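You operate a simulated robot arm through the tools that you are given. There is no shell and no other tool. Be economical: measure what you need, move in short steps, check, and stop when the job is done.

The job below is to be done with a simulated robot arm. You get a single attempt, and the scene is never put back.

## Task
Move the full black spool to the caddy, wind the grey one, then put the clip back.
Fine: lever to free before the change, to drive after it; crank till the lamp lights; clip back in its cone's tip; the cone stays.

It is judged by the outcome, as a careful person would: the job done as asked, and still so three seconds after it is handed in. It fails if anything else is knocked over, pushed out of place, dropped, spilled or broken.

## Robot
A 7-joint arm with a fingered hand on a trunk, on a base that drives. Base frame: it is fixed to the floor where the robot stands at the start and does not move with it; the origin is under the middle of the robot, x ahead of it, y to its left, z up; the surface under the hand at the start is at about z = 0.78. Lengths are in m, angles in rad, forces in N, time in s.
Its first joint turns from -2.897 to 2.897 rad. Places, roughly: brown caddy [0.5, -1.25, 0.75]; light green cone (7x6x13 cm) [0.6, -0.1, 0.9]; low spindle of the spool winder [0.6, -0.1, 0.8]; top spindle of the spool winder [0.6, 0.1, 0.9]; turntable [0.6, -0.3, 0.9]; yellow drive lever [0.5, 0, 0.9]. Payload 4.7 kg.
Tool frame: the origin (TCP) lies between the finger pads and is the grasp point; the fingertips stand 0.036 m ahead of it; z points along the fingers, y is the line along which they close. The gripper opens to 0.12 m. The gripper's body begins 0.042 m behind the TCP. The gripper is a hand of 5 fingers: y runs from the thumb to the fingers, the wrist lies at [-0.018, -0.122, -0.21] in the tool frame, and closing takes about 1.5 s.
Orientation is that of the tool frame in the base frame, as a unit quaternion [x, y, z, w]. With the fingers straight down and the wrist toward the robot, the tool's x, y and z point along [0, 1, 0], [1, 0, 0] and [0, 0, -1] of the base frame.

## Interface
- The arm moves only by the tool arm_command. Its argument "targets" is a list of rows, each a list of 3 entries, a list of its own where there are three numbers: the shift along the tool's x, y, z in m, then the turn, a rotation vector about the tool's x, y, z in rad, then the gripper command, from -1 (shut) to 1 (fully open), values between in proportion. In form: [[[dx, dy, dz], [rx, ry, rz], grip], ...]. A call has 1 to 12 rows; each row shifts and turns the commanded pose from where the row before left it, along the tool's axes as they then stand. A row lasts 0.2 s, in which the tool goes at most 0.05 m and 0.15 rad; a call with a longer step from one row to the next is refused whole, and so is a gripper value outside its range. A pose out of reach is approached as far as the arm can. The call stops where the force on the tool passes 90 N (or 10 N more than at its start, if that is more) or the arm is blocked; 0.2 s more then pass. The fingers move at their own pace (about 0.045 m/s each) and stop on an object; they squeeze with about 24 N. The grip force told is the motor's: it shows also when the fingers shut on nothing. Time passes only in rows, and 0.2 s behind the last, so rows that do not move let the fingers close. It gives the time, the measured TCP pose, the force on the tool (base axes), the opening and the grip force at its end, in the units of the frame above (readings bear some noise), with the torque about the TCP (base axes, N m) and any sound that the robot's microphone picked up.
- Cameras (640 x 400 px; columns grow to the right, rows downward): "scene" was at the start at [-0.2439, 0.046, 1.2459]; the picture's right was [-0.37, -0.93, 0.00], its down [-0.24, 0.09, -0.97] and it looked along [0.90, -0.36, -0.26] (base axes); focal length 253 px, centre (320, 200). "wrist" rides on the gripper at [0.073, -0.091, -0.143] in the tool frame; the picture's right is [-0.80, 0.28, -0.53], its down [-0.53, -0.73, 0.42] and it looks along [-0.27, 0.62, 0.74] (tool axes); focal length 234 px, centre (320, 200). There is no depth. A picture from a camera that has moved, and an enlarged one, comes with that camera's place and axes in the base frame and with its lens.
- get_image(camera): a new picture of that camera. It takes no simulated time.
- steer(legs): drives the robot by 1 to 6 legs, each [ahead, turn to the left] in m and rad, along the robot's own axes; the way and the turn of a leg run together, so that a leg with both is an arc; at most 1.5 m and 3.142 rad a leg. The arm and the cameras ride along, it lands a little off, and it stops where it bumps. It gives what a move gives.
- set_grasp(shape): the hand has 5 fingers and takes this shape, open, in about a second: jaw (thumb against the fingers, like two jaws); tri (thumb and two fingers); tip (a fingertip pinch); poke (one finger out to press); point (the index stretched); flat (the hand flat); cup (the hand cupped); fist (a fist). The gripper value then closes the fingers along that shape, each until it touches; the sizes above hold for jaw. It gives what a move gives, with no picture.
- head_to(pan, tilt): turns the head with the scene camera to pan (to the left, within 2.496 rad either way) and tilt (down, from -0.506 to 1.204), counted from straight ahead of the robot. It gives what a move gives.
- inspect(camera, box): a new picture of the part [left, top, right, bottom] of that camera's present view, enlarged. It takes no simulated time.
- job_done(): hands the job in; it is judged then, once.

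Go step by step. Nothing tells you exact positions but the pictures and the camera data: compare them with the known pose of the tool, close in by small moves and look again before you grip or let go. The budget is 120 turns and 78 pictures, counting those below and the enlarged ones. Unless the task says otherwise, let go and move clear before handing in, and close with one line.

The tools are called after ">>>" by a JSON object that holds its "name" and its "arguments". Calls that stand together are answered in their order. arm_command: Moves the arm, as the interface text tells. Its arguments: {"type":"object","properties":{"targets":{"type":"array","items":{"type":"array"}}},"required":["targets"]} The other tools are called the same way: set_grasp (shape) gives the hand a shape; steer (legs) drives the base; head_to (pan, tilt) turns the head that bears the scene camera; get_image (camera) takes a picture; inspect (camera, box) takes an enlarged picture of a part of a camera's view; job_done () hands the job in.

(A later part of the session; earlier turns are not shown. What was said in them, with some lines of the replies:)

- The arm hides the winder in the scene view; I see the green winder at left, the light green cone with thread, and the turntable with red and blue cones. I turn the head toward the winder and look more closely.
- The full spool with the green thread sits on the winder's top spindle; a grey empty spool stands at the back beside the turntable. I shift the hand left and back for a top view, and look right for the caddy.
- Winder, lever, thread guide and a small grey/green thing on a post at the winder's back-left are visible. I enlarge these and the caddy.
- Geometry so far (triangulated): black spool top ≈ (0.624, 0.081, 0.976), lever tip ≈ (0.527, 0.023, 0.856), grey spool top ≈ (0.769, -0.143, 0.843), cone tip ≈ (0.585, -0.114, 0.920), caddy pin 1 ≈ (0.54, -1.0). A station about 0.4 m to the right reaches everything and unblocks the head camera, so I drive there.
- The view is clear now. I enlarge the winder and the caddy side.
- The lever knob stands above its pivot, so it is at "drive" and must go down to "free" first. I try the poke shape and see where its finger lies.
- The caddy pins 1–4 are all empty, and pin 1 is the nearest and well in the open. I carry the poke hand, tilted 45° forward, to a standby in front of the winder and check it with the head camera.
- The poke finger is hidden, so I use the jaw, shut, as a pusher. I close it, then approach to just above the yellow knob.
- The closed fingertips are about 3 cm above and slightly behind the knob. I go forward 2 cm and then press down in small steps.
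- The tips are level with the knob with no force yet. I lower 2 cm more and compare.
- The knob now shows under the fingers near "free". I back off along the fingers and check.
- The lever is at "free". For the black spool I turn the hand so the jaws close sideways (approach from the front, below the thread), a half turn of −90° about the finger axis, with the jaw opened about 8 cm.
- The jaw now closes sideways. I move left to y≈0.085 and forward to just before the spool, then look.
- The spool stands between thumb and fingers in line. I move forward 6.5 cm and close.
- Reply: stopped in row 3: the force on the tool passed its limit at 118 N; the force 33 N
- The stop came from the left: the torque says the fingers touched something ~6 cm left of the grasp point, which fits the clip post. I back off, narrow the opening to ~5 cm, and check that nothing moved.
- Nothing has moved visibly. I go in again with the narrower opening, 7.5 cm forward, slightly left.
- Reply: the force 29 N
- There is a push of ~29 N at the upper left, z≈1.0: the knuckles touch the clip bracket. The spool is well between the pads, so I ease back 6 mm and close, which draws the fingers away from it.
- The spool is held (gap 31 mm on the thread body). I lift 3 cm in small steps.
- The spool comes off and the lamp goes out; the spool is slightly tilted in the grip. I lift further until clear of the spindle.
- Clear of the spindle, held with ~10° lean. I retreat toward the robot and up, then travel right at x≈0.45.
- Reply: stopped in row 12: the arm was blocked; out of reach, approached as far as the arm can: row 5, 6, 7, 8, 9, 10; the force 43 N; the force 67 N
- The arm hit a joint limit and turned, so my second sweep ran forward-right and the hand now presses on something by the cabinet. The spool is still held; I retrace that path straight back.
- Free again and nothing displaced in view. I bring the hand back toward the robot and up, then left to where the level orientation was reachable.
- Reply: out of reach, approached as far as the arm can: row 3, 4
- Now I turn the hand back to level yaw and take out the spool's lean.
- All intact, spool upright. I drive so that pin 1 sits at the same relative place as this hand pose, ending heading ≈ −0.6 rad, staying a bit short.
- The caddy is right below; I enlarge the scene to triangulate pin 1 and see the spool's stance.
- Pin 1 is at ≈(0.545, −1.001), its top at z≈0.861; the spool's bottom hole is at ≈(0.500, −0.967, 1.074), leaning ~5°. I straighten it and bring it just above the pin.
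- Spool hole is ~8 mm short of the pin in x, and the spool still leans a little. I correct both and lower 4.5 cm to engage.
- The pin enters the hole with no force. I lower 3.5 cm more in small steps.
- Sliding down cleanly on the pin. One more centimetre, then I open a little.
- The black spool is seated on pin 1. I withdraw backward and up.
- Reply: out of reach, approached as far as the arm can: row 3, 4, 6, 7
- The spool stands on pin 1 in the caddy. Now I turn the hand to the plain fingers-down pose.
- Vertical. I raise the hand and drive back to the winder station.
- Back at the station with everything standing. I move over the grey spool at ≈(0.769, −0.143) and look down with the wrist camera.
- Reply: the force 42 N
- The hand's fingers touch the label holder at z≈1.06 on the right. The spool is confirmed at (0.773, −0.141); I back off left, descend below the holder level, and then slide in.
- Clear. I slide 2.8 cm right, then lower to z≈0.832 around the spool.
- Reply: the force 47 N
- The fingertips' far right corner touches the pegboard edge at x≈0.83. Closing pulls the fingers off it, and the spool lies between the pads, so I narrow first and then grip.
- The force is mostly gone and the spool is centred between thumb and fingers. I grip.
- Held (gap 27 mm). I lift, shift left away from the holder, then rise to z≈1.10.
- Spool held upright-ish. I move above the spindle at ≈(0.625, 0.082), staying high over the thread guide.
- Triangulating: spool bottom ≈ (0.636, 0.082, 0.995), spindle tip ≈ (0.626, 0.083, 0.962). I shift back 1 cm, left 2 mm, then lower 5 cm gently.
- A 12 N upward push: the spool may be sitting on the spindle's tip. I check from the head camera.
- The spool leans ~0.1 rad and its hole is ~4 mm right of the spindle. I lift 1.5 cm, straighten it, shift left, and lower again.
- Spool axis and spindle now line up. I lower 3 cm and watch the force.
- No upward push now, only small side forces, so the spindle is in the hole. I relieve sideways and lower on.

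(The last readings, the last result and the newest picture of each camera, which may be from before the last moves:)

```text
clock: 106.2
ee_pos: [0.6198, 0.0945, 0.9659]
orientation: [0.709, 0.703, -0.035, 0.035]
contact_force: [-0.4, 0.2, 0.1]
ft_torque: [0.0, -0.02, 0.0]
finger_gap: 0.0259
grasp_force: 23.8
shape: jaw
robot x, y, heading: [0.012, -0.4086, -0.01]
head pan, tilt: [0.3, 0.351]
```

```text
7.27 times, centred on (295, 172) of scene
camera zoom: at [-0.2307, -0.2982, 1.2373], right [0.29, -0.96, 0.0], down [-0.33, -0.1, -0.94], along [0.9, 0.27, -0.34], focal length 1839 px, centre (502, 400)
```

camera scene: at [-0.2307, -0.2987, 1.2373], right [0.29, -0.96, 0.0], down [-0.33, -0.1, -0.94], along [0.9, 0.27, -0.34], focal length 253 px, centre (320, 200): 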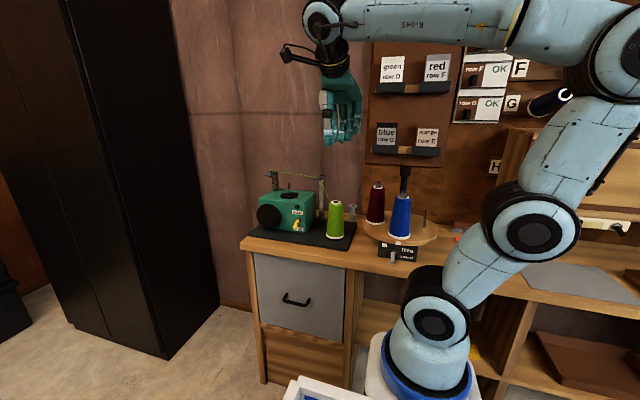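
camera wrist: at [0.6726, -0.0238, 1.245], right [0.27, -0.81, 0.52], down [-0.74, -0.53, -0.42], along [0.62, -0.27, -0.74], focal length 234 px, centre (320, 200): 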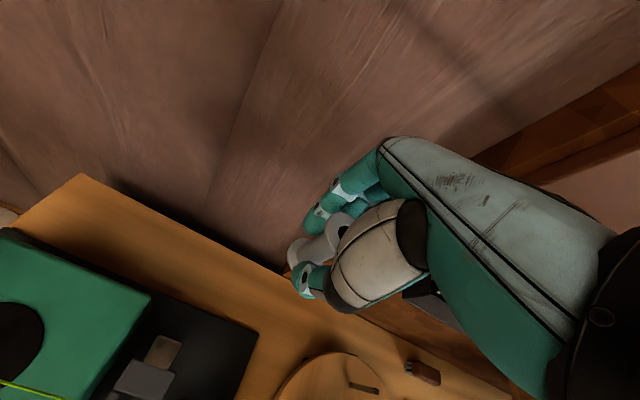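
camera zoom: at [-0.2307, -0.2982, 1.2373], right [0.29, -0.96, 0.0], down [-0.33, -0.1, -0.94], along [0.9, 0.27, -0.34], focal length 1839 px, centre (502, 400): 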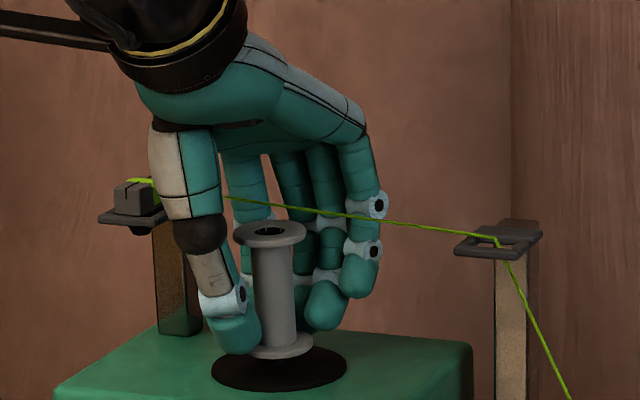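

Nearly seated. I lower 8 mm more, open to ~6 cm, and rise clear.

>>> {"name": "arm_command", "arguments": {"targets": [[[0.0008, 0, 0.008], [0, 0, 0], -1], [[0, 0, 0], [0, 0, 0], 0.1], [[0, 0, 0], [0, 0, 0], 0.1], [[0, 0, 0], [0, 0, 0], 0.1], [[0, 0, 0], [0, 0, 0], 0.1], [[0, 0, 0], [0, 0, 0], 0.1], [[-0.002, 0, -0.02], [0, 0, 0], 0.1], [[-0.003, 0, -0.03], [0, 0, 0], 0.1], [[-0.004, 0, -0.04], [0, 0, 0], 0.1], [[-0.004, 0, -0.04], [0, 0, 0], 0.1]]}}

>>> {"name": "inspect", "arguments": {"camera": "scene", "box": [240, 140, 350, 240]}}

```text
clock: 108.4
ee_pos: [0.6192, 0.0958, 1.0875]
orientation: [0.709, 0.703, -0.037, 0.036]
contact_force: [0.7, 1.2, -0.8]
ft_torque: [-0.02, 0.0, 0.02]
finger_gap: 0.0658
grasp_force: 0.1
shape: jaw
robot x, y, heading: [0.0102, -0.4074, -0.007]
head pan, tilt: [0.3, 0.351]
```

```text
4.00 times, centred on (295, 190) of scene
camera zoom: at [-0.2306, -0.2981, 1.2373], right [0.29, -0.96, 0.0], down [-0.33, -0.1, -0.94], along [0.9, 0.27, -0.34], focal length 1011 px, centre (420, 240)
```

zoom: 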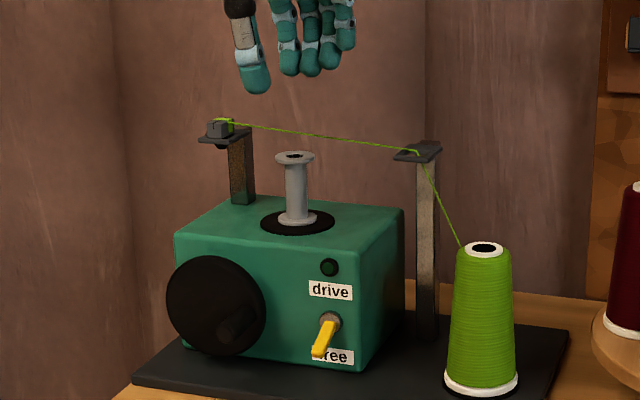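

The grey spool is seated on the top spindle. Next the lever goes up to drive: I'll grip the knob sideways with a nearly horizontal hand, so I pull back and start turning the hand.

>>> {"name": "arm_command", "arguments": {"targets": [[[-0.014, -0.044, 0.001], [0, 0, 0], 0.0], [[-0.014, -0.044, 0.001], [0, 0, 0], 0.0], [[-0.014, -0.044, 0.001], [0, 0, 0], 0.0], [[-0.014, -0.044, 0.001], [0, 0, 0], 0.0], [[-0.014, -0.044, 0.001], [0, 0, 0], 0.0], [[0, 0, 0], [-0.078, -0.0667, -0.0999], -0.3], [[0, 0, 0], [-0.078, -0.0667, -0.0999], -0.3], [[0, 0, 0], [-0.078, -0.0667, -0.0999], -0.3], [[0, 0, 0], [-0.078, -0.0667, -0.0999], -0.3], [[0, 0, 0], [-0.078, -0.0667, -0.0999], -0.3], [[0, 0, 0], [-0.078, -0.0667, -0.0999], -0.3], [[0, 0, 0], [-0.078, -0.0667, -0.0999], -0.3]]}}

```text
clock: 111.0
ee_pos: [0.3992, 0.0268, 1.0891]
orientation: [0.369, 0.856, -0.018, 0.361]
contact_force: [0.0, 1.0, 0.6]
ft_torque: [-0.02, 0.0, 0.0]
finger_gap: 0.0424
grasp_force: 0.1
shape: jaw
robot x, y, heading: [0.0079, -0.4082, -0.007]
head pan, tilt: [0.3, 0.351]
```

>>> {"name": "arm_command", "arguments": {"targets": [[[0, 0, 0], [-0.078, -0.0667, -0.0999], -0.3], [[0, 0, 0], [-0.078, -0.0667, -0.0999], -0.3], [[0, 0, 0], [-0.078, -0.0667, -0.0999], -0.3], [[0, 0, 0], [-0.078, -0.0667, -0.0999], -0.3], [[0, 0, 0], [-0.078, -0.0667, -0.0999], -0.3], [[0, 0, 0], [-0.078, -0.0667, -0.0999], -0.3], [[0, 0, 0], [0, 0, 0], -0.3]]}}

```text
clock: 112.6
ee_pos: [0.3983, 0.0268, 1.0896]
orientation: [0.001, 0.819, 0.002, 0.573]
contact_force: [0.4, -0.3, -0.3]
ft_torque: [-0.02, 0.01, 0.05]
finger_gap: 0.0425
grasp_force: 0.0
shape: jaw
robot x, y, heading: [0.0068, -0.4097, -0.007]
head pan, tilt: [0.3, 0.351]
```

The hand is nearly level. I lower to in front of the lever knob and look.

>>> {"name": "arm_command", "arguments": {"targets": [[[0.0354, -0.0003, 0.0221], [0, 0, 0], -0.3], [[0.0354, -0.0003, 0.0221], [0, 0, 0], -0.3], [[0.0354, -0.0003, 0.0221], [0, 0, 0], -0.3], [[0.0354, -0.0003, 0.0221], [0, 0, 0], -0.3], [[0.0354, -0.0003, 0.0221], [0, 0, 0], -0.3], [[0.0354, -0.0003, 0.0221], [0, 0, 0], -0.3], [[0, 0, 0], [0, 0, 0], -0.3]]}}

>>> {"name": "get_image", "arguments": {"camera": "wrist"}}

```text
clock: 114.2
ee_pos: [0.4516, 0.0264, 0.8459]
orientation: [0.002, 0.819, 0.001, 0.574]
contact_force: [1.7, -0.4, 0.8]
ft_torque: [0.02, 0.0, 0.0]
finger_gap: 0.0425
grasp_force: 0.0
shape: jaw
robot x, y, heading: [0.0127, -0.4086, -0.008]
head pan, tilt: [0.3, 0.351]
```

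```text
8 pictures are left
camera wrist: at [0.2921, -0.0651, 0.8248], right [-0.22, 0.27, 0.94], down [0.58, -0.74, 0.35], along [0.78, 0.62, 0.0], focal length 234 px, centre (320, 200)
```

wrist: 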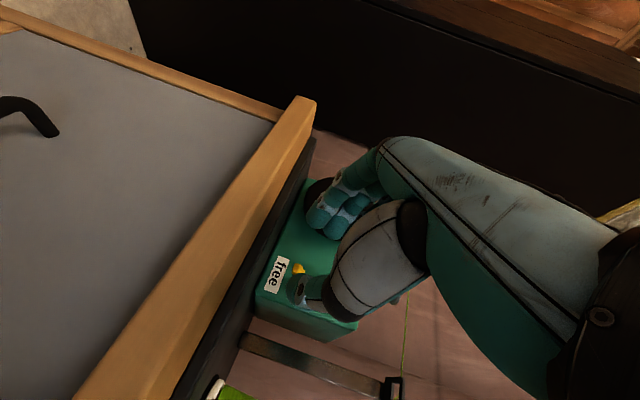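

The knob lies between thumb and fingers. I advance 5.6 cm and close on it.

>>> {"name": "arm_command", "arguments": {"targets": [[[-0.0036, 0.0004, 0.0186], [0, 0, 0], -0.3], [[-0.0036, 0.0004, 0.0186], [0, 0, 0], -0.3], [[-0.0036, 0.0004, 0.0186], [0, 0, 0], -0.3], [[0, 0, 0], [0, 0, 0], -1], [[0, 0, 0], [0, 0, 0], -1], [[0, 0, 0], [0, 0, 0], -1], [[0, 0, 0], [0, 0, 0], -1], [[0, 0, 0], [0, 0, 0], -1]]}}

```text
clock: 116.0
ee_pos: [0.5073, 0.0267, 0.8368]
orientation: [0.002, 0.819, 0.002, 0.573]
contact_force: [0.5, -12.3, 0.4]
ft_torque: [-0.1, -0.02, -0.35]
finger_gap: 0.0075
grasp_force: 24.1
shape: jaw
robot x, y, heading: [0.0107, -0.4112, -0.012]
head pan, tilt: [0.3, 0.351]
```

Gripped (gap 7.5 mm, the knob's width). I raise 4 cm in small steps toward "drive".

>>> {"name": "arm_command", "arguments": {"targets": [[[-0.0078, -0.001, -0.0034], [0, 0, 0], -1], [[-0.0075, 0, -0.0027], [0, 0, 0], -1], [[-0.0075, 0, -0.0027], [0, 0, 0], -1], [[-0.0075, 0, -0.0027], [0, 0, 0], -1], [[-0.007, 0, -0.002], [0, 0, 0], -1], [[0, 0, 0], [0, 0, 0], -1]]}}

```text
clock: 117.4
ee_pos: [0.5077, 0.025, 0.8716]
orientation: [0.001, 0.821, -0.002, 0.571]
contact_force: [-3.3, -19.6, -40.5]
ft_torque: [-0.3, 1.37, -0.47]
finger_gap: 0.0058
grasp_force: 23.8
shape: jaw
robot x, y, heading: [0.0121, -0.4111, -0.006]
head pan, tilt: [0.3, 0.351]
```

The lever meets its upper stop. I open, back off, and check.

>>> {"name": "arm_command", "arguments": {"targets": [[[0, 0, 0], [0, 0, 0], -0.3], [[0, 0, 0], [0, 0, 0], -0.3], [[0, 0, 0], [0, 0, 0], -0.3], [[0, 0, -0.03], [0, 0, 0], -0.3], [[0.0, 0, -0.04], [0, 0, 0], -0.3], [[0, 0, 0], [0, 0, 0], -0.3]]}}

>>> {"name": "get_image", "arguments": {"camera": "wrist"}}

```text
clock: 118.8
ee_pos: [0.4417, 0.027, 0.9005]
orientation: [0.003, 0.819, 0.002, 0.574]
contact_force: [0.4, 0.8, 0.5]
ft_torque: [0.01, 0.01, -0.01]
finger_gap: 0.0416
grasp_force: 0.1
shape: jaw
robot x, y, heading: [0.0141, -0.4064, -0.009]
head pan, tilt: [0.3, 0.351]
```

```text
7 pictures are left
camera wrist: at [0.2819, -0.0655, 0.8798], right [-0.22, 0.27, 0.94], down [0.58, -0.74, 0.35], along [0.79, 0.62, 0.0], focal length 234 px, centre (320, 200)
```

wrist: 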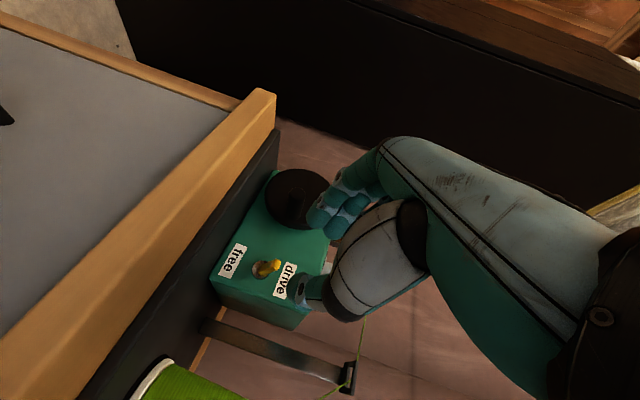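

The lever is at drive. The crank handle is at ≈(0.495–0.545, 0.097, 0.852), disc centre ≈(0.135, 0.849), radius ≈3.8 cm. I move in and close on the handle.

>>> {"name": "arm_command", "arguments": {"targets": [[[0.0175, 0.035, 0], [0, 0, 0], 0.0], [[0.0175, 0.035, 0], [0, 0, 0], 0.0], [[0, 0, 0], [0, 0, 0], 0.0], [[-0.0048, 0, 0.0181], [0, 0, 0], 0.0], [[-0.0048, 0, 0.0181], [0, 0, 0], 0.0], [[-0.0048, 0, 0.0181], [0, 0, 0], 0.0], [[0, 0, 0], [0, 0, 0], -1], [[0, 0, 0], [0, 0, 0], -1], [[0, 0, 0], [0, 0, 0], -1], [[0, 0, 0], [0, 0, 0], -1], [[0, 0, 0], [0, 0, 0], -1], [[0, 0, 0], [0, 0, 0], -1]]}}

>>> {"name": "get_image", "arguments": {"camera": "wrist"}}

```text
clock: 121.4
ee_pos: [0.4867, 0.0954, 0.8617]
orientation: [0.003, 0.82, 0.001, 0.573]
contact_force: [1.6, -4.7, -1.6]
ft_torque: [-0.04, 0.02, -0.08]
finger_gap: 0.0114
grasp_force: 24.3
shape: jaw
robot x, y, heading: [0.0093, -0.411, -0.004]
head pan, tilt: [0.3, 0.351]
```

```text
6 pictures are left
camera wrist: at [0.3264, 0.0048, 0.8415], right [-0.22, 0.28, 0.94], down [0.58, -0.74, 0.35], along [0.79, 0.62, 0.0], focal length 234 px, centre (320, 200)
```

wrist: 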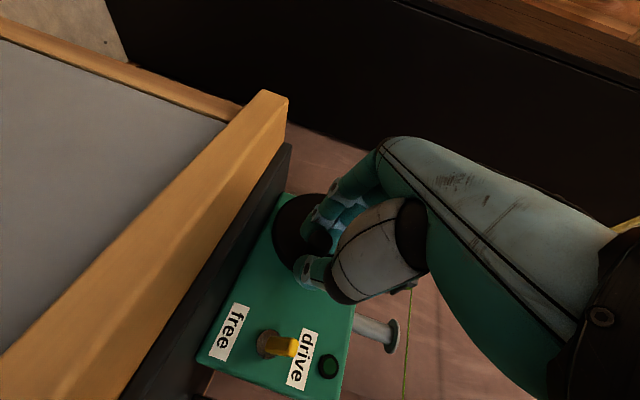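

Something 11 mm wide is held: the handle. I try half a turn clockwise and watch forces.

>>> {"name": "arm_command", "arguments": {"targets": [[[0.0178, 0.0051, 0.0065], [0, 0, 0], -1], [[0.013, 0.0139, 0.0047], [0, 0, 0], -1], [[0.0048, 0.019, 0.0017], [0, 0, 0], -1], [[-0.0048, 0.019, -0.0017], [0, 0, 0], -1], [[-0.013, 0.0139, -0.0047], [0, 0, 0], -1], [[-0.0178, 0.0051, -0.0065], [0, 0, 0], -1]]}}

>>> {"name": "inspect", "arguments": {"camera": "scene", "box": [230, 150, 350, 250]}}

```text
clock: 122.8
ee_pos: [0.4847, 0.1725, 0.8642]
orientation: [0.002, 0.819, 0.003, 0.574]
contact_force: [-2.6, 4.8, 0.6]
ft_torque: [0.02, -0.08, 0.1]
finger_gap: 0.0102
grasp_force: 24.3
shape: jaw
robot x, y, heading: [0.0123, -0.4071, -0.007]
head pan, tilt: [0.3, 0.351]
```

```text
4.00 times, centred on (290, 200) of scene
camera zoom: at [-0.2311, -0.2987, 1.2372], right [0.29, -0.96, 0.0], down [-0.33, -0.1, -0.94], along [0.9, 0.27, -0.34], focal length 1011 px, centre (440, 200)
```

zoom: 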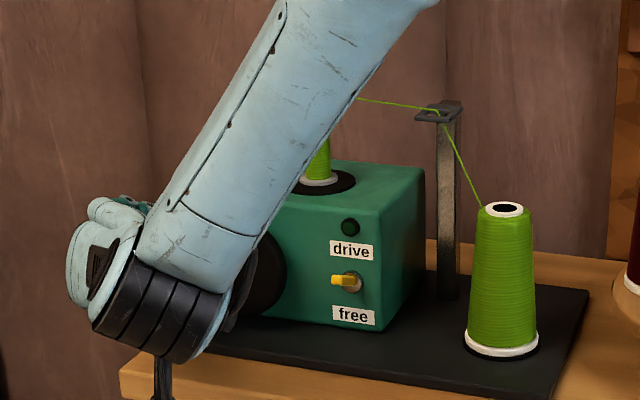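

It works: the grey spool is already taking green thread. I crank one and a half turns more and check the lamp.

>>> {"name": "arm_command", "arguments": {"targets": [[[-0.0178, -0.0051, -0.0065], [0, 0, 0], -1], [[-0.013, -0.0139, -0.0047], [0, 0, 0], -1], [[-0.0048, -0.019, -0.0017], [0, 0, 0], -1], [[0.0048, -0.019, 0.0017], [0, 0, 0], -1], [[0.013, -0.0139, 0.0047], [0, 0, 0], -1], [[0.0178, -0.0051, 0.0065], [0, 0, 0], -1], [[0.0178, 0.0051, 0.0065], [0, 0, 0], -1], [[0.013, 0.0139, 0.0047], [0, 0, 0], -1], [[0.0048, 0.019, 0.0017], [0, 0, 0], -1], [[-0.0048, 0.019, -0.0017], [0, 0, 0], -1], [[-0.013, 0.0139, -0.0047], [0, 0, 0], -1], [[-0.0178, 0.0051, -0.0065], [0, 0, 0], -1]]}}

>>> {"name": "inspect", "arguments": {"camera": "scene", "box": [230, 150, 350, 250]}}

```text
clock: 124.9
ee_pos: [0.4869, 0.1319, 0.834]
orientation: [0.01, 0.817, 0.005, 0.577]
contact_force: [-34.8, -52.8, 38.5]
ft_torque: [1.11, -0.02, 0.6]
finger_gap: 0.0074
grasp_force: 24.1
shape: jaw
robot x, y, heading: [0.0105, -0.4096, -0.009]
head pan, tilt: [0.3, 0.351]
stopped in row 10: the force on the tool passed its limit at 101 N (the readings are from after the stop); the commanded pose is now the measured one
```

```text
4.00 times, centred on (290, 200) of scene
camera zoom: at [-0.2327, -0.3006, 1.2372], right [0.29, -0.96, 0.0], down [-0.33, -0.1, -0.94], along [0.9, 0.27, -0.34], focal length 1011 px, centre (440, 200)
```

zoom: 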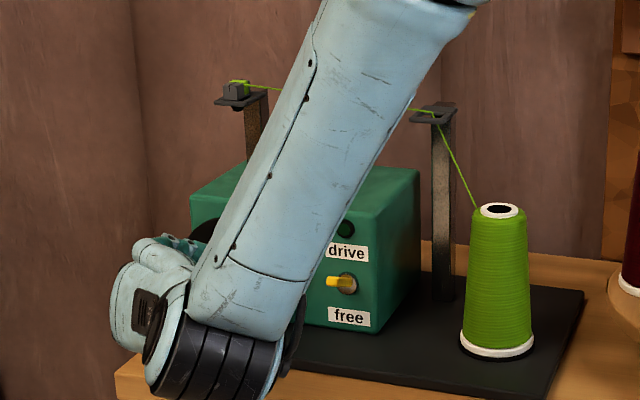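

The crank jammed in the grip near the bottom of the turn: the handle was slipping out of the pads. I open, back off a bit and look for the handle.

>>> {"name": "arm_command", "arguments": {"targets": [[[0, 0, 0], [0, 0, 0], 0.1], [[0, 0, 0], [0, 0, 0], 0.1], [[0, 0, 0], [0, 0, 0], 0.1], [[0, 0, 0], [0, 0, 0], 0.1], [[0.012, 0, -0.033], [0, 0, 0], 0.1], [[0.012, 0, -0.033], [0, 0, 0], 0.1], [[0, 0, 0], [0, 0, 0], 0.1]]}}

>>> {"name": "inspect", "arguments": {"camera": "wrist", "box": [200, 120, 420, 330]}}

```text
clock: 125.4
ee_pos: [0.4869, 0.1289, 0.8352]
orientation: [0.013, 0.816, 0.003, 0.578]
contact_force: [-50.9, -77.7, 45.1]
ft_torque: [1.69, -0.44, 1.05]
finger_gap: 0.0421
grasp_force: 0.1
shape: jaw
robot x, y, heading: [0.0103, -0.4079, -0.008]
head pan, tilt: [0.3, 0.351]
stopped in row 2: the force on the tool passed its limit at 100 N (the readings are from after the stop); the commanded pose is now the measured one
```

```text
1.90 times, centred on (310, 225) of wrist
camera zoom: at [0.3261, 0.0408, 0.8116], right [-0.22, 0.26, 0.94], down [0.57, -0.75, 0.35], along [0.79, 0.61, 0.02], focal length 446 px, centre (339, 152)
```

zoom: 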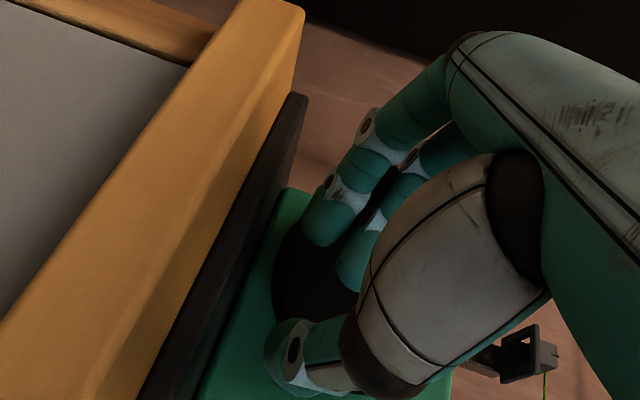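

The reading suggests the handle slipped out at the left (9 o'clock, y≈0.173) and the outside of the fingers ran against it. I back out to the right and away, then come up in front of the handle's place.

>>> {"name": "arm_command", "arguments": {"targets": [[[0, -0.01, 0], [0, 0, 0], -0.3], [[0.0137, -0.005, -0.0375], [0, 0, 0], -0.1], [[0.0137, 0, -0.0375], [0, 0, 0], 0.0], [[-0.013, 0.03, -0.005], [0, 0, 0], 0.0], [[-0.013, 0.03, -0.005], [0, 0, 0], 0.0], [[0, 0, 0], [0, 0, 0], 0.0]]}}

```text
clock: 126.8
ee_pos: [0.4082, 0.1802, 0.8586]
orientation: [0.008, 0.818, 0.003, 0.575]
contact_force: [1.2, 0.2, -0.5]
ft_torque: [-0.03, 0.0, -0.01]
finger_gap: 0.0598
grasp_force: 0.1
shape: jaw
robot x, y, heading: [0.011, -0.411, -0.014]
head pan, tilt: [0.3, 0.351]
```

I advance at the middle of the likely height and close, judging by the gap whether the handle is centred.

>>> {"name": "arm_command", "arguments": {"targets": [[[-0.0062, -0.0023, 0.0275], [0, 0, 0], 0.0], [[-0.0062, -0.0023, 0.0275], [0, 0, 0], 0.0], [[-0.0062, -0.0023, 0.0275], [0, 0, 0], 0.0], [[0, 0, 0], [0, 0, 0], -1], [[0, 0, 0], [0, 0, 0], -1], [[0, 0, 0], [0, 0, 0], -1], [[0, 0, 0], [0, 0, 0], -1], [[0, 0, 0], [0, 0, 0], -1], [[0, 0, 0], [0, 0, 0], -1]]}}

```text
clock: 128.8
ee_pos: [0.493, 0.1712, 0.8474]
orientation: [0.01, 0.817, 0.002, 0.577]
contact_force: [-2.5, -3.8, 2.5]
ft_torque: [-0.11, -0.12, -0.01]
finger_gap: 0.0099
grasp_force: 23.6
shape: jaw
robot x, y, heading: [0.0073, -0.4122, -0.011]
head pan, tilt: [0.3, 0.351]
```

>>> {"name": "arm_command", "arguments": {"targets": [[[0, 0, 0], [0, 0, 0], -0.5], [[0, 0, 0], [0, 0, 0], -0.5], [[0, 0, 0], [0, 0, 0], -0.5], [[0.0085, 0, 0.003], [0, 0, 0], -0.5], [[0, 0, 0], [0, 0, 0], -1], [[0, 0, 0], [0, 0, 0], -1], [[0, 0, 0], [0, 0, 0], -1], [[0, 0, 0], [0, 0, 0], -1]]}}

```text
clock: 130.6
ee_pos: [0.4924, 0.1719, 0.84]
orientation: [0.01, 0.817, 0.002, 0.576]
contact_force: [-0.3, -0.4, 1.1]
ft_torque: [-0.12, -0.22, 0.08]
finger_gap: 0.0094
grasp_force: 24.0
shape: jaw
robot x, y, heading: [0.0084, -0.4078, -0.013]
head pan, tilt: [0.3, 0.351]
```

I probe which way the gripped handle gives: first 1 cm upward.

>>> {"name": "arm_command", "arguments": {"targets": [[[-0.0047, 0, -0.0017], [0, 0, 0], -1], [[-0.0047, 0, -0.0017], [0, 0, 0], -1], [[0, 0, 0], [0, 0, 0], -1]]}}

>>> {"name": "arm_command", "arguments": {"targets": [[[0, 0.005, 0], [0, 0, 0], -1], [[0, 0.005, 0], [0, 0, 0], -1], [[0, 0, 0], [0, 0, 0], -1]]}}

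```text
clock: 131.4
ee_pos: [0.4932, 0.1707, 0.8484]
orientation: [0.009, 0.818, 0.002, 0.575]
contact_force: [4.2, 12.0, -9.1]
ft_torque: [0.24, 0.08, 0.41]
finger_gap: 0.0081
grasp_force: 24.1
shape: jaw
robot x, y, heading: [0.0088, -0.4063, -0.005]
head pan, tilt: [0.3, 0.351]
```

```text
clock: 132.2
ee_pos: [0.4933, 0.1809, 0.8494]
orientation: [0.01, 0.817, 0.002, 0.576]
contact_force: [1.0, -17.8, 3.4]
ft_torque: [-0.16, -0.14, -0.48]
finger_gap: 0.0091
grasp_force: 24.2
shape: jaw
robot x, y, heading: [0.0096, -0.4069, -0.011]
head pan, tilt: [0.3, 0.351]
```

The handle yields as on a circle: centre ≈(y 0.134, z 0.857) in tool terms and radius 4.1 cm (I had used 3.8). I continue clockwise over the top on that circle.

>>> {"name": "arm_command", "arguments": {"targets": [[[-0.0175, -0.0072, -0.0062], [0, 0, 0], -1], [[-0.0173, -0.0106, -0.0062], [0, 0, 0], -1], [[-0.01, -0.0184, -0.0036], [0, 0, 0], -1], [[0, -0.0212, 0], [0, 0, 0], -1], [[0.01, -0.0184, 0.0036], [0, 0, 0], -1], [[0.0173, -0.0106, 0.0062], [0, 0, 0], -1]]}}

```text
clock: 133.6
ee_pos: [0.4896, 0.0972, 0.8694]
orientation: [0.01, 0.816, 0.007, 0.577]
contact_force: [-2.7, 41.8, 4.1]
ft_torque: [0.72, -0.95, 0.93]
finger_gap: 0.0063
grasp_force: 24.6
shape: jaw
robot x, y, heading: [0.0084, -0.4119, -0.01]
head pan, tilt: [0.3, 0.351]
```

Side load again and the gap is shrinking: the handle sits at the lowest edge of the index pad. I open slightly to relax and read the forces.

>>> {"name": "arm_command", "arguments": {"targets": [[[0, 0, 0], [0, 0, 0], -0.4], [[0, 0, 0], [0, 0, 0], -0.4], [[0, 0, 0], [0, 0, 0], -0.4]]}}

```text
clock: 134.4
ee_pos: [0.4909, 0.0932, 0.8656]
orientation: [0.01, 0.818, 0.002, 0.576]
contact_force: [0.3, -1.0, -0.1]
ft_torque: [0.02, 0.01, 0.01]
finger_gap: 0.0359
grasp_force: 0.1
shape: jaw
robot x, y, heading: [0.0108, -0.407, -0.011]
head pan, tilt: [0.3, 0.351]
```

The handle came along (about one full turn so far). I lower to its likely place at the lower right and re-grip.

>>> {"name": "arm_command", "arguments": {"targets": [[[0.0117, 0.003, 0.0042], [0, 0, 0], -0.4], [[0.0117, 0.003, 0.0042], [0, 0, 0], -0.4], [[0, 0, 0], [0, 0, 0], -0.4], [[0, 0, 0], [0, 0, 0], -1], [[0, 0, 0], [0, 0, 0], -1], [[0, 0, 0], [0, 0, 0], -1], [[0, 0, 0], [0, 0, 0], -1]]}}

```text
clock: 136.0
ee_pos: [0.491, 0.1005, 0.8424]
orientation: [0.009, 0.817, 0.002, 0.576]
contact_force: [1.0, 2.5, -2.1]
ft_torque: [-0.05, 0.02, 0.13]
finger_gap: 0.0
grasp_force: 24.5
shape: jaw
robot x, y, heading: [0.0101, -0.4038, -0.009]
head pan, tilt: [0.3, 0.351]
```

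The jaw shut on nothing here. I back off to the viewing pose and look at handle, lamp and spool.

>>> {"name": "arm_command", "arguments": {"targets": [[[0.008, 0, -0.025], [0, 0, 0], -0.6], [[0, 0, -0.045], [0, 0, 0], -0.4], [[-0.02, -0.03, -0.02], [0, 0, 0], -0.2], [[-0.02, -0.035, 0], [0, 0, 0], 0.0], [[-0.02, -0.02, 0], [0, 0, 0], 0.0], [[0, 0, 0], [0, 0, 0], 0.0]]}}

>>> {"name": "inspect", "arguments": {"camera": "wrist", "box": [180, 130, 420, 400]}}

```text
clock: 137.4
ee_pos: [0.4236, 0.0135, 0.9195]
orientation: [0.009, 0.817, 0.003, 0.577]
contact_force: [0.3, 0.9, -0.4]
ft_torque: [0.02, -0.02, 0.01]
finger_gap: 0.0595
grasp_force: 0.0
shape: jaw
robot x, y, heading: [0.0051, -0.4104, -0.01]
head pan, tilt: [0.3, 0.351]
```

```text
1.48 times, centred on (300, 265) of wrist
camera zoom: at [0.2631, -0.0746, 0.898], right [-0.22, 0.27, 0.94], down [0.57, -0.74, 0.35], along [0.79, 0.61, 0.01], focal length 347 px, centre (350, 104)
```

zoom: 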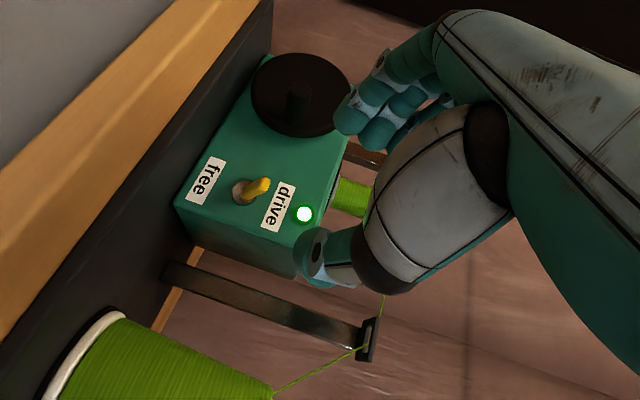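

The lamp is lit, the grey spool is wound and the lever is at drive. Now the clip: it sits on the post bracket at ≈(0.627, 0.163, 1.006). I rise and turn the hand back to fingers-down.

>>> {"name": "arm_command", "arguments": {"targets": [[[-0.0425, 0, -0.015], [0, 0, 0], 0.0], [[-0.0425, 0, -0.015], [0, 0, 0], 0.0], [[-0.0425, 0, -0.015], [0, 0, 0], 0.0], [[-0.0425, 0, -0.015], [0, 0, 0], 0.0], [[0, 0, 0], [0.0736, 0.0729, 0.1026], 0.0], [[0, 0, 0], [0.0736, 0.0729, 0.1026], 0.0], [[0, 0, 0], [0.0736, 0.0729, 0.1026], 0.0], [[0, 0, 0], [0.0736, 0.0729, 0.1026], 0.0], [[0, 0, 0], [0.0736, 0.0729, 0.1026], 0.0], [[0, 0, 0], [0.0736, 0.0729, 0.1026], 0.0], [[0, 0, 0], [0.0736, 0.0729, 0.1026], 0.0], [[0, 0, 0], [0.0736, 0.0729, 0.1026], 0.0]]}}

>>> {"name": "arm_command", "arguments": {"targets": [[[0, 0, 0], [0.0736, 0.0729, 0.1026], 0.0], [[0, 0, 0], [0.0736, 0.0729, 0.1026], 0.0], [[0, 0, 0], [0.0736, 0.0729, 0.1026], 0.0], [[0, 0, 0], [0.0736, 0.0729, 0.1026], 0.0], [[0, 0, 0], [0.0736, 0.0729, 0.1026], 0.0], [[0, 0, 0], [0, 0, 0], 0.0]]}}

```text
clock: 140.0
ee_pos: [0.4242, 0.0133, 1.1007]
orientation: [0.485, 0.838, 0.001, 0.251]
contact_force: [0.6, 0.6, -0.8]
ft_torque: [0.01, -0.05, 0.01]
finger_gap: 0.0594
grasp_force: 0.0
shape: jaw
robot x, y, heading: [0.0133, -0.4101, -0.01]
head pan, tilt: [0.3, 0.351]
```

```text
clock: 141.4
ee_pos: [0.424, 0.013, 1.1004]
orientation: [0.708, 0.706, -0.001, -0.002]
contact_force: [0.0, 0.3, -0.2]
ft_torque: [0.0, 0.01, 0.04]
finger_gap: 0.0596
grasp_force: 0.1
shape: jaw
robot x, y, heading: [0.0097, -0.4094, -0.004]
head pan, tilt: [0.3, 0.351]
```

Fingers down. I go over the clip, then lower until the fingertips flank it and close, judging by the gap.

>>> {"name": "arm_command", "arguments": {"targets": [[[0.0262, 0.0328, 0], [0, 0, 0], 0.0], [[0.0262, 0.0328, 0], [0, 0, 0], 0.0], [[0.0262, 0.0328, 0], [0, 0, 0], 0.0], [[0.0262, 0.0328, 0], [0, 0, 0], 0.0], [[0.0262, 0.0328, 0], [0, 0, 0], 0.0], [[0.0262, 0.0328, 0], [0, 0, 0], 0.0], [[0, 0, 0], [0, 0, 0], 0.0], [[0, 0, 0.02], [0, 0, 0], 0.0], [[0, 0, 0.02], [0, 0, 0], 0.0], [[0, 0, 0.015], [0, 0, 0], 0.0], [[0, 0, 0], [0, 0, 0], 0.0]]}}

```text
clock: 143.8
ee_pos: [0.6197, 0.1699, 1.0462]
orientation: [0.709, 0.705, -0.001, -0.001]
contact_force: [0.4, 1.1, 0.0]
ft_torque: [-0.02, -0.02, 0.0]
finger_gap: 0.06
grasp_force: 0.0
shape: jaw
robot x, y, heading: [0.0084, -0.4096, -0.011]
head pan, tilt: [0.3, 0.351]
```

>>> {"name": "arm_command", "arguments": {"targets": [[[0, 0, 0.004], [0, 0, 0], 0.0], [[0, 0, 0.004], [0, 0, 0], 0.0], [[0, 0, 0], [0, 0, 0], -0.5], [[0, 0, 0], [0, 0, 0], -0.5], [[0, 0, 0], [0, 0, 0], -0.5], [[0, 0, 0], [0, 0, 0], -1], [[0, 0, 0], [0, 0, 0], -1], [[0, 0, 0], [0, 0, 0], -1], [[0, 0, 0], [0, 0, 0], -1]]}}

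```text
clock: 145.8
ee_pos: [0.6203, 0.1704, 1.0376]
orientation: [0.708, 0.706, -0.001, 0.0]
contact_force: [-0.4, -0.4, 0.1]
ft_torque: [0.0, 0.01, 0.03]
finger_gap: 0.0194
grasp_force: 24.3
shape: jaw
robot x, y, heading: [0.0115, -0.4091, -0.013]
head pan, tilt: [0.3, 0.351]
```

Gap 19 mm with full grip: the clip is held. I lift it 5 cm.

>>> {"name": "arm_command", "arguments": {"targets": [[[0, 0, -0.01], [0, 0, 0], -1], [[0, 0, -0.015], [0, 0, 0], -1], [[0, 0, -0.03], [0, 0, 0], -1], [[0, 0, -0.03], [0, 0, 0], -1], [[0, 0, 0], [0, 0, 0], -1]]}}

```text
clock: 147.0
ee_pos: [0.6205, 0.1703, 1.1215]
orientation: [0.708, 0.706, -0.002, -0.002]
contact_force: [1.4, 0.3, -0.4]
ft_torque: [0.0, 0.02, 0.01]
finger_gap: 0.019
grasp_force: 24.0
shape: jaw
robot x, y, heading: [0.0128, -0.4053, -0.011]
head pan, tilt: [0.3, 0.351]
```

Still held. I carry it over the cone tip at ≈(0.583, −0.114) and stop ~3 cm above.

>>> {"name": "arm_command", "arguments": {"targets": [[[-0.0462, -0.0073, 0], [0, 0, 0], -1], [[-0.0462, -0.0073, 0], [0, 0, 0], -1], [[-0.0462, -0.0073, 0], [0, 0, 0], -1], [[-0.0462, -0.0073, 0], [0, 0, 0], -1], [[-0.0462, -0.0073, 0], [0, 0, 0], -1], [[-0.0462, -0.0073, 0], [0, 0, 0], -1], [[0, 0, 0.04], [0, 0, 0], -1], [[0, 0, 0.04], [0, 0, 0], -1], [[0, 0, 0.03], [0, 0, 0], -1], [[0, 0, 0], [0, 0, 0], -1]]}}

>>> {"name": "inspect", "arguments": {"camera": "scene", "box": [295, 150, 365, 210]}}

```text
clock: 149.2
ee_pos: [0.5758, -0.1075, 1.0109]
orientation: [0.708, 0.706, -0.002, -0.001]
contact_force: [0.4, 0.5, -0.7]
ft_torque: [0.05, 0.03, 0.0]
finger_gap: 0.0195
grasp_force: 23.5
shape: jaw
robot x, y, heading: [0.0054, -0.4101, -0.015]
head pan, tilt: [0.3, 0.351]
```

```text
6.67 times, centred on (330, 180) of scene
camera zoom: at [-0.2309, -0.298, 1.2373], right [0.29, -0.96, 0.0], down [-0.33, -0.1, -0.94], along [0.9, 0.27, -0.34], focal length 1686 px, centre (253, 333)
```

zoom: 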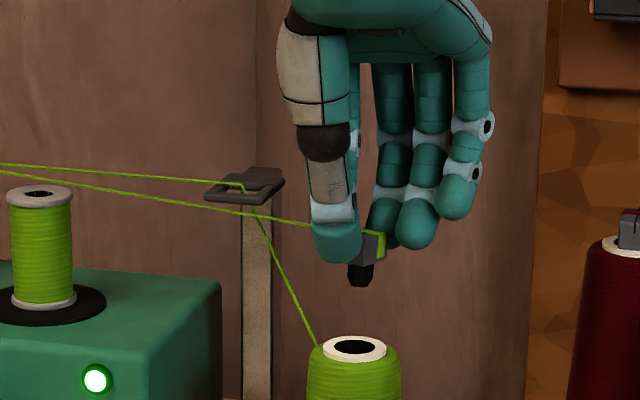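

The stem hangs above the hole, about 3 mm too far right. I use the last picture from the wrist to settle the depth.

>>> {"name": "inspect", "arguments": {"camera": "wrist", "box": [210, 170, 370, 330]}}

```text
2.50 times, centred on (290, 250) of wrist
camera zoom: at [0.4857, -0.0344, 1.1541], right [0.28, -0.8, 0.52], down [-0.74, -0.53, -0.42], along [0.62, -0.27, -0.74], focal length 585 px, centre (395, 75)
```

zoom: 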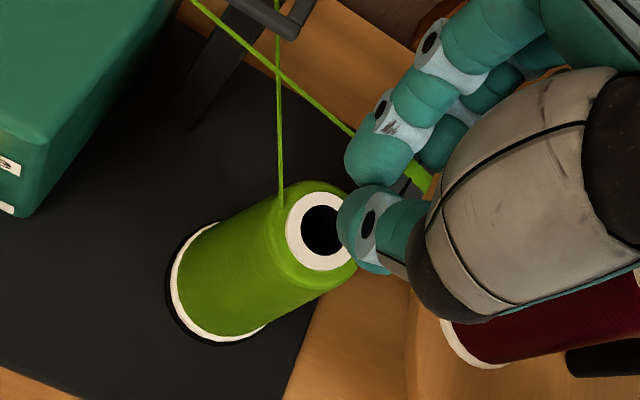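

Hole at ≈(0.581, −0.110, 0.929); stem at ≈(0.588, −0.111), with ~5 mm play all round. I shift back 6.5 mm and lower 3 cm.

>>> {"name": "arm_command", "arguments": {"targets": [[[0.001, -0.0065, 0], [0, 0, 0], -1], [[0, 0, 0], [0, 0, 0], -1], [[0, 0, 0.01], [0, 0, 0], -1], [[0, 0, 0.008], [0, 0, 0], -1], [[0, 0, 0.007], [0, 0, 0], -1], [[0, 0, 0.005], [0, 0, 0], -1], [[0, 0, 0], [0, 0, 0], -1]]}}

```text
clock: 150.8
ee_pos: [0.5703, -0.1062, 0.9818]
orientation: [0.708, 0.706, -0.002, -0.001]
contact_force: [-0.8, 0.1, -0.3]
ft_torque: [0.0, 0.02, -0.02]
finger_gap: 0.0192
grasp_force: 23.9
shape: jaw
robot x, y, heading: [0.0098, -0.4094, -0.006]
head pan, tilt: [0.3, 0.351]
```

>>> {"name": "arm_command", "arguments": {"targets": [[[0, 0, 0.004], [0, 0, 0], -1], [[0, 0, 0.004], [0, 0, 0], -1], [[0, 0, 0], [0, 0, 0], -1]]}}

```text
clock: 151.6
ee_pos: [0.5691, -0.1058, 0.9743]
orientation: [0.709, 0.706, -0.001, -0.001]
contact_force: [-0.4, 0.3, 0.4]
ft_torque: [-0.01, 0.05, -0.03]
finger_gap: 0.0195
grasp_force: 24.7
shape: jaw
robot x, y, heading: [0.0078, -0.4072, -0.011]
head pan, tilt: [0.3, 0.351]
```

No resistance; the stem is entering. I go on in 3 mm steps until it meets the rim.

>>> {"name": "arm_command", "arguments": {"targets": [[[0, 0, 0.003], [0, 0, 0], -1], [[0, 0, 0.003], [0, 0, 0], -1], [[0, 0, 0], [0, 0, 0], -1]]}}

>>> {"name": "arm_command", "arguments": {"targets": [[[0, 0, 0.003], [0, 0, 0], -1], [[0, 0, 0], [0, 0, 0], -1]]}}

```text
clock: 152.4
ee_pos: [0.5696, -0.1049, 0.9678]
orientation: [0.708, 0.706, -0.002, -0.001]
contact_force: [-1.1, -0.2, 0.4]
ft_torque: [-0.03, -0.01, -0.01]
finger_gap: 0.0191
grasp_force: 24.5
shape: jaw
robot x, y, heading: [0.0083, -0.4107, -0.008]
head pan, tilt: [0.3, 0.351]
```

```text
clock: 153.0
ee_pos: [0.5701, -0.1059, 0.9666]
orientation: [0.709, 0.706, 0.0, -0.001]
contact_force: [-0.4, 0.2, 9.7]
ft_torque: [-0.08, -0.08, -0.01]
finger_gap: 0.0197
grasp_force: 23.9
shape: jaw
robot x, y, heading: [0.0087, -0.4108, -0.012]
head pan, tilt: [0.3, 0.351]
```

Firm contact exactly where the clip body should meet the rim, so it is seated. I open a little, wait, and rise straight up.

>>> {"name": "arm_command", "arguments": {"targets": [[[0, 0, -0.0015], [0, 0, 0], -0.6], [[0, 0, 0], [0, 0, 0], -0.4], [[0, 0, 0], [0, 0, 0], -0.3], [[0, 0, 0], [0, 0, 0], -0.3], [[0, 0, -0.01], [0, 0, 0], -0.3], [[0, 0, -0.02], [0, 0, 0], -0.3], [[0, 0, -0.04], [0, 0, 0], -0.3], [[0, 0, -0.045], [0, 0, 0], -0.3], [[0, 0, -0.045], [0, 0, 0], -0.3], [[0, -0.03, -0.03], [0, 0, 0], -0.3], [[0, 0, 0], [0, 0, 0], -0.3]]}}

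```text
clock: 155.4
ee_pos: [0.5396, -0.1068, 1.1567]
orientation: [0.708, 0.707, -0.001, -0.001]
contact_force: [0.3, 0.5, 0.8]
ft_torque: [0.01, -0.01, -0.01]
finger_gap: 0.0417
grasp_force: 0.0
shape: jaw
robot x, y, heading: [0.0077, -0.406, -0.011]
head pan, tilt: [0.3, 0.351]
```

The hand is clear. The black spool is on caddy pin 1, the grey one is wound with the lamp lit, the lever is at drive, and the clip is in the cone's tip. I have no pictures left, so I hand in.

>>> {"name": "job_done", "arguments": {}}

```text
The job is handed in.
```

I moved the full black spool to caddy pin 1, wound the grey one with the lever at drive until the lamp lit, and put the clip back in its cone's tip. I judged the clip's seating by contact force alone because I had no pictures left, and on the way the hand bumped the clip bracket, something by the cabinet (probably its edge), a label holder and the pegboard edge, with nothing seen to shift.
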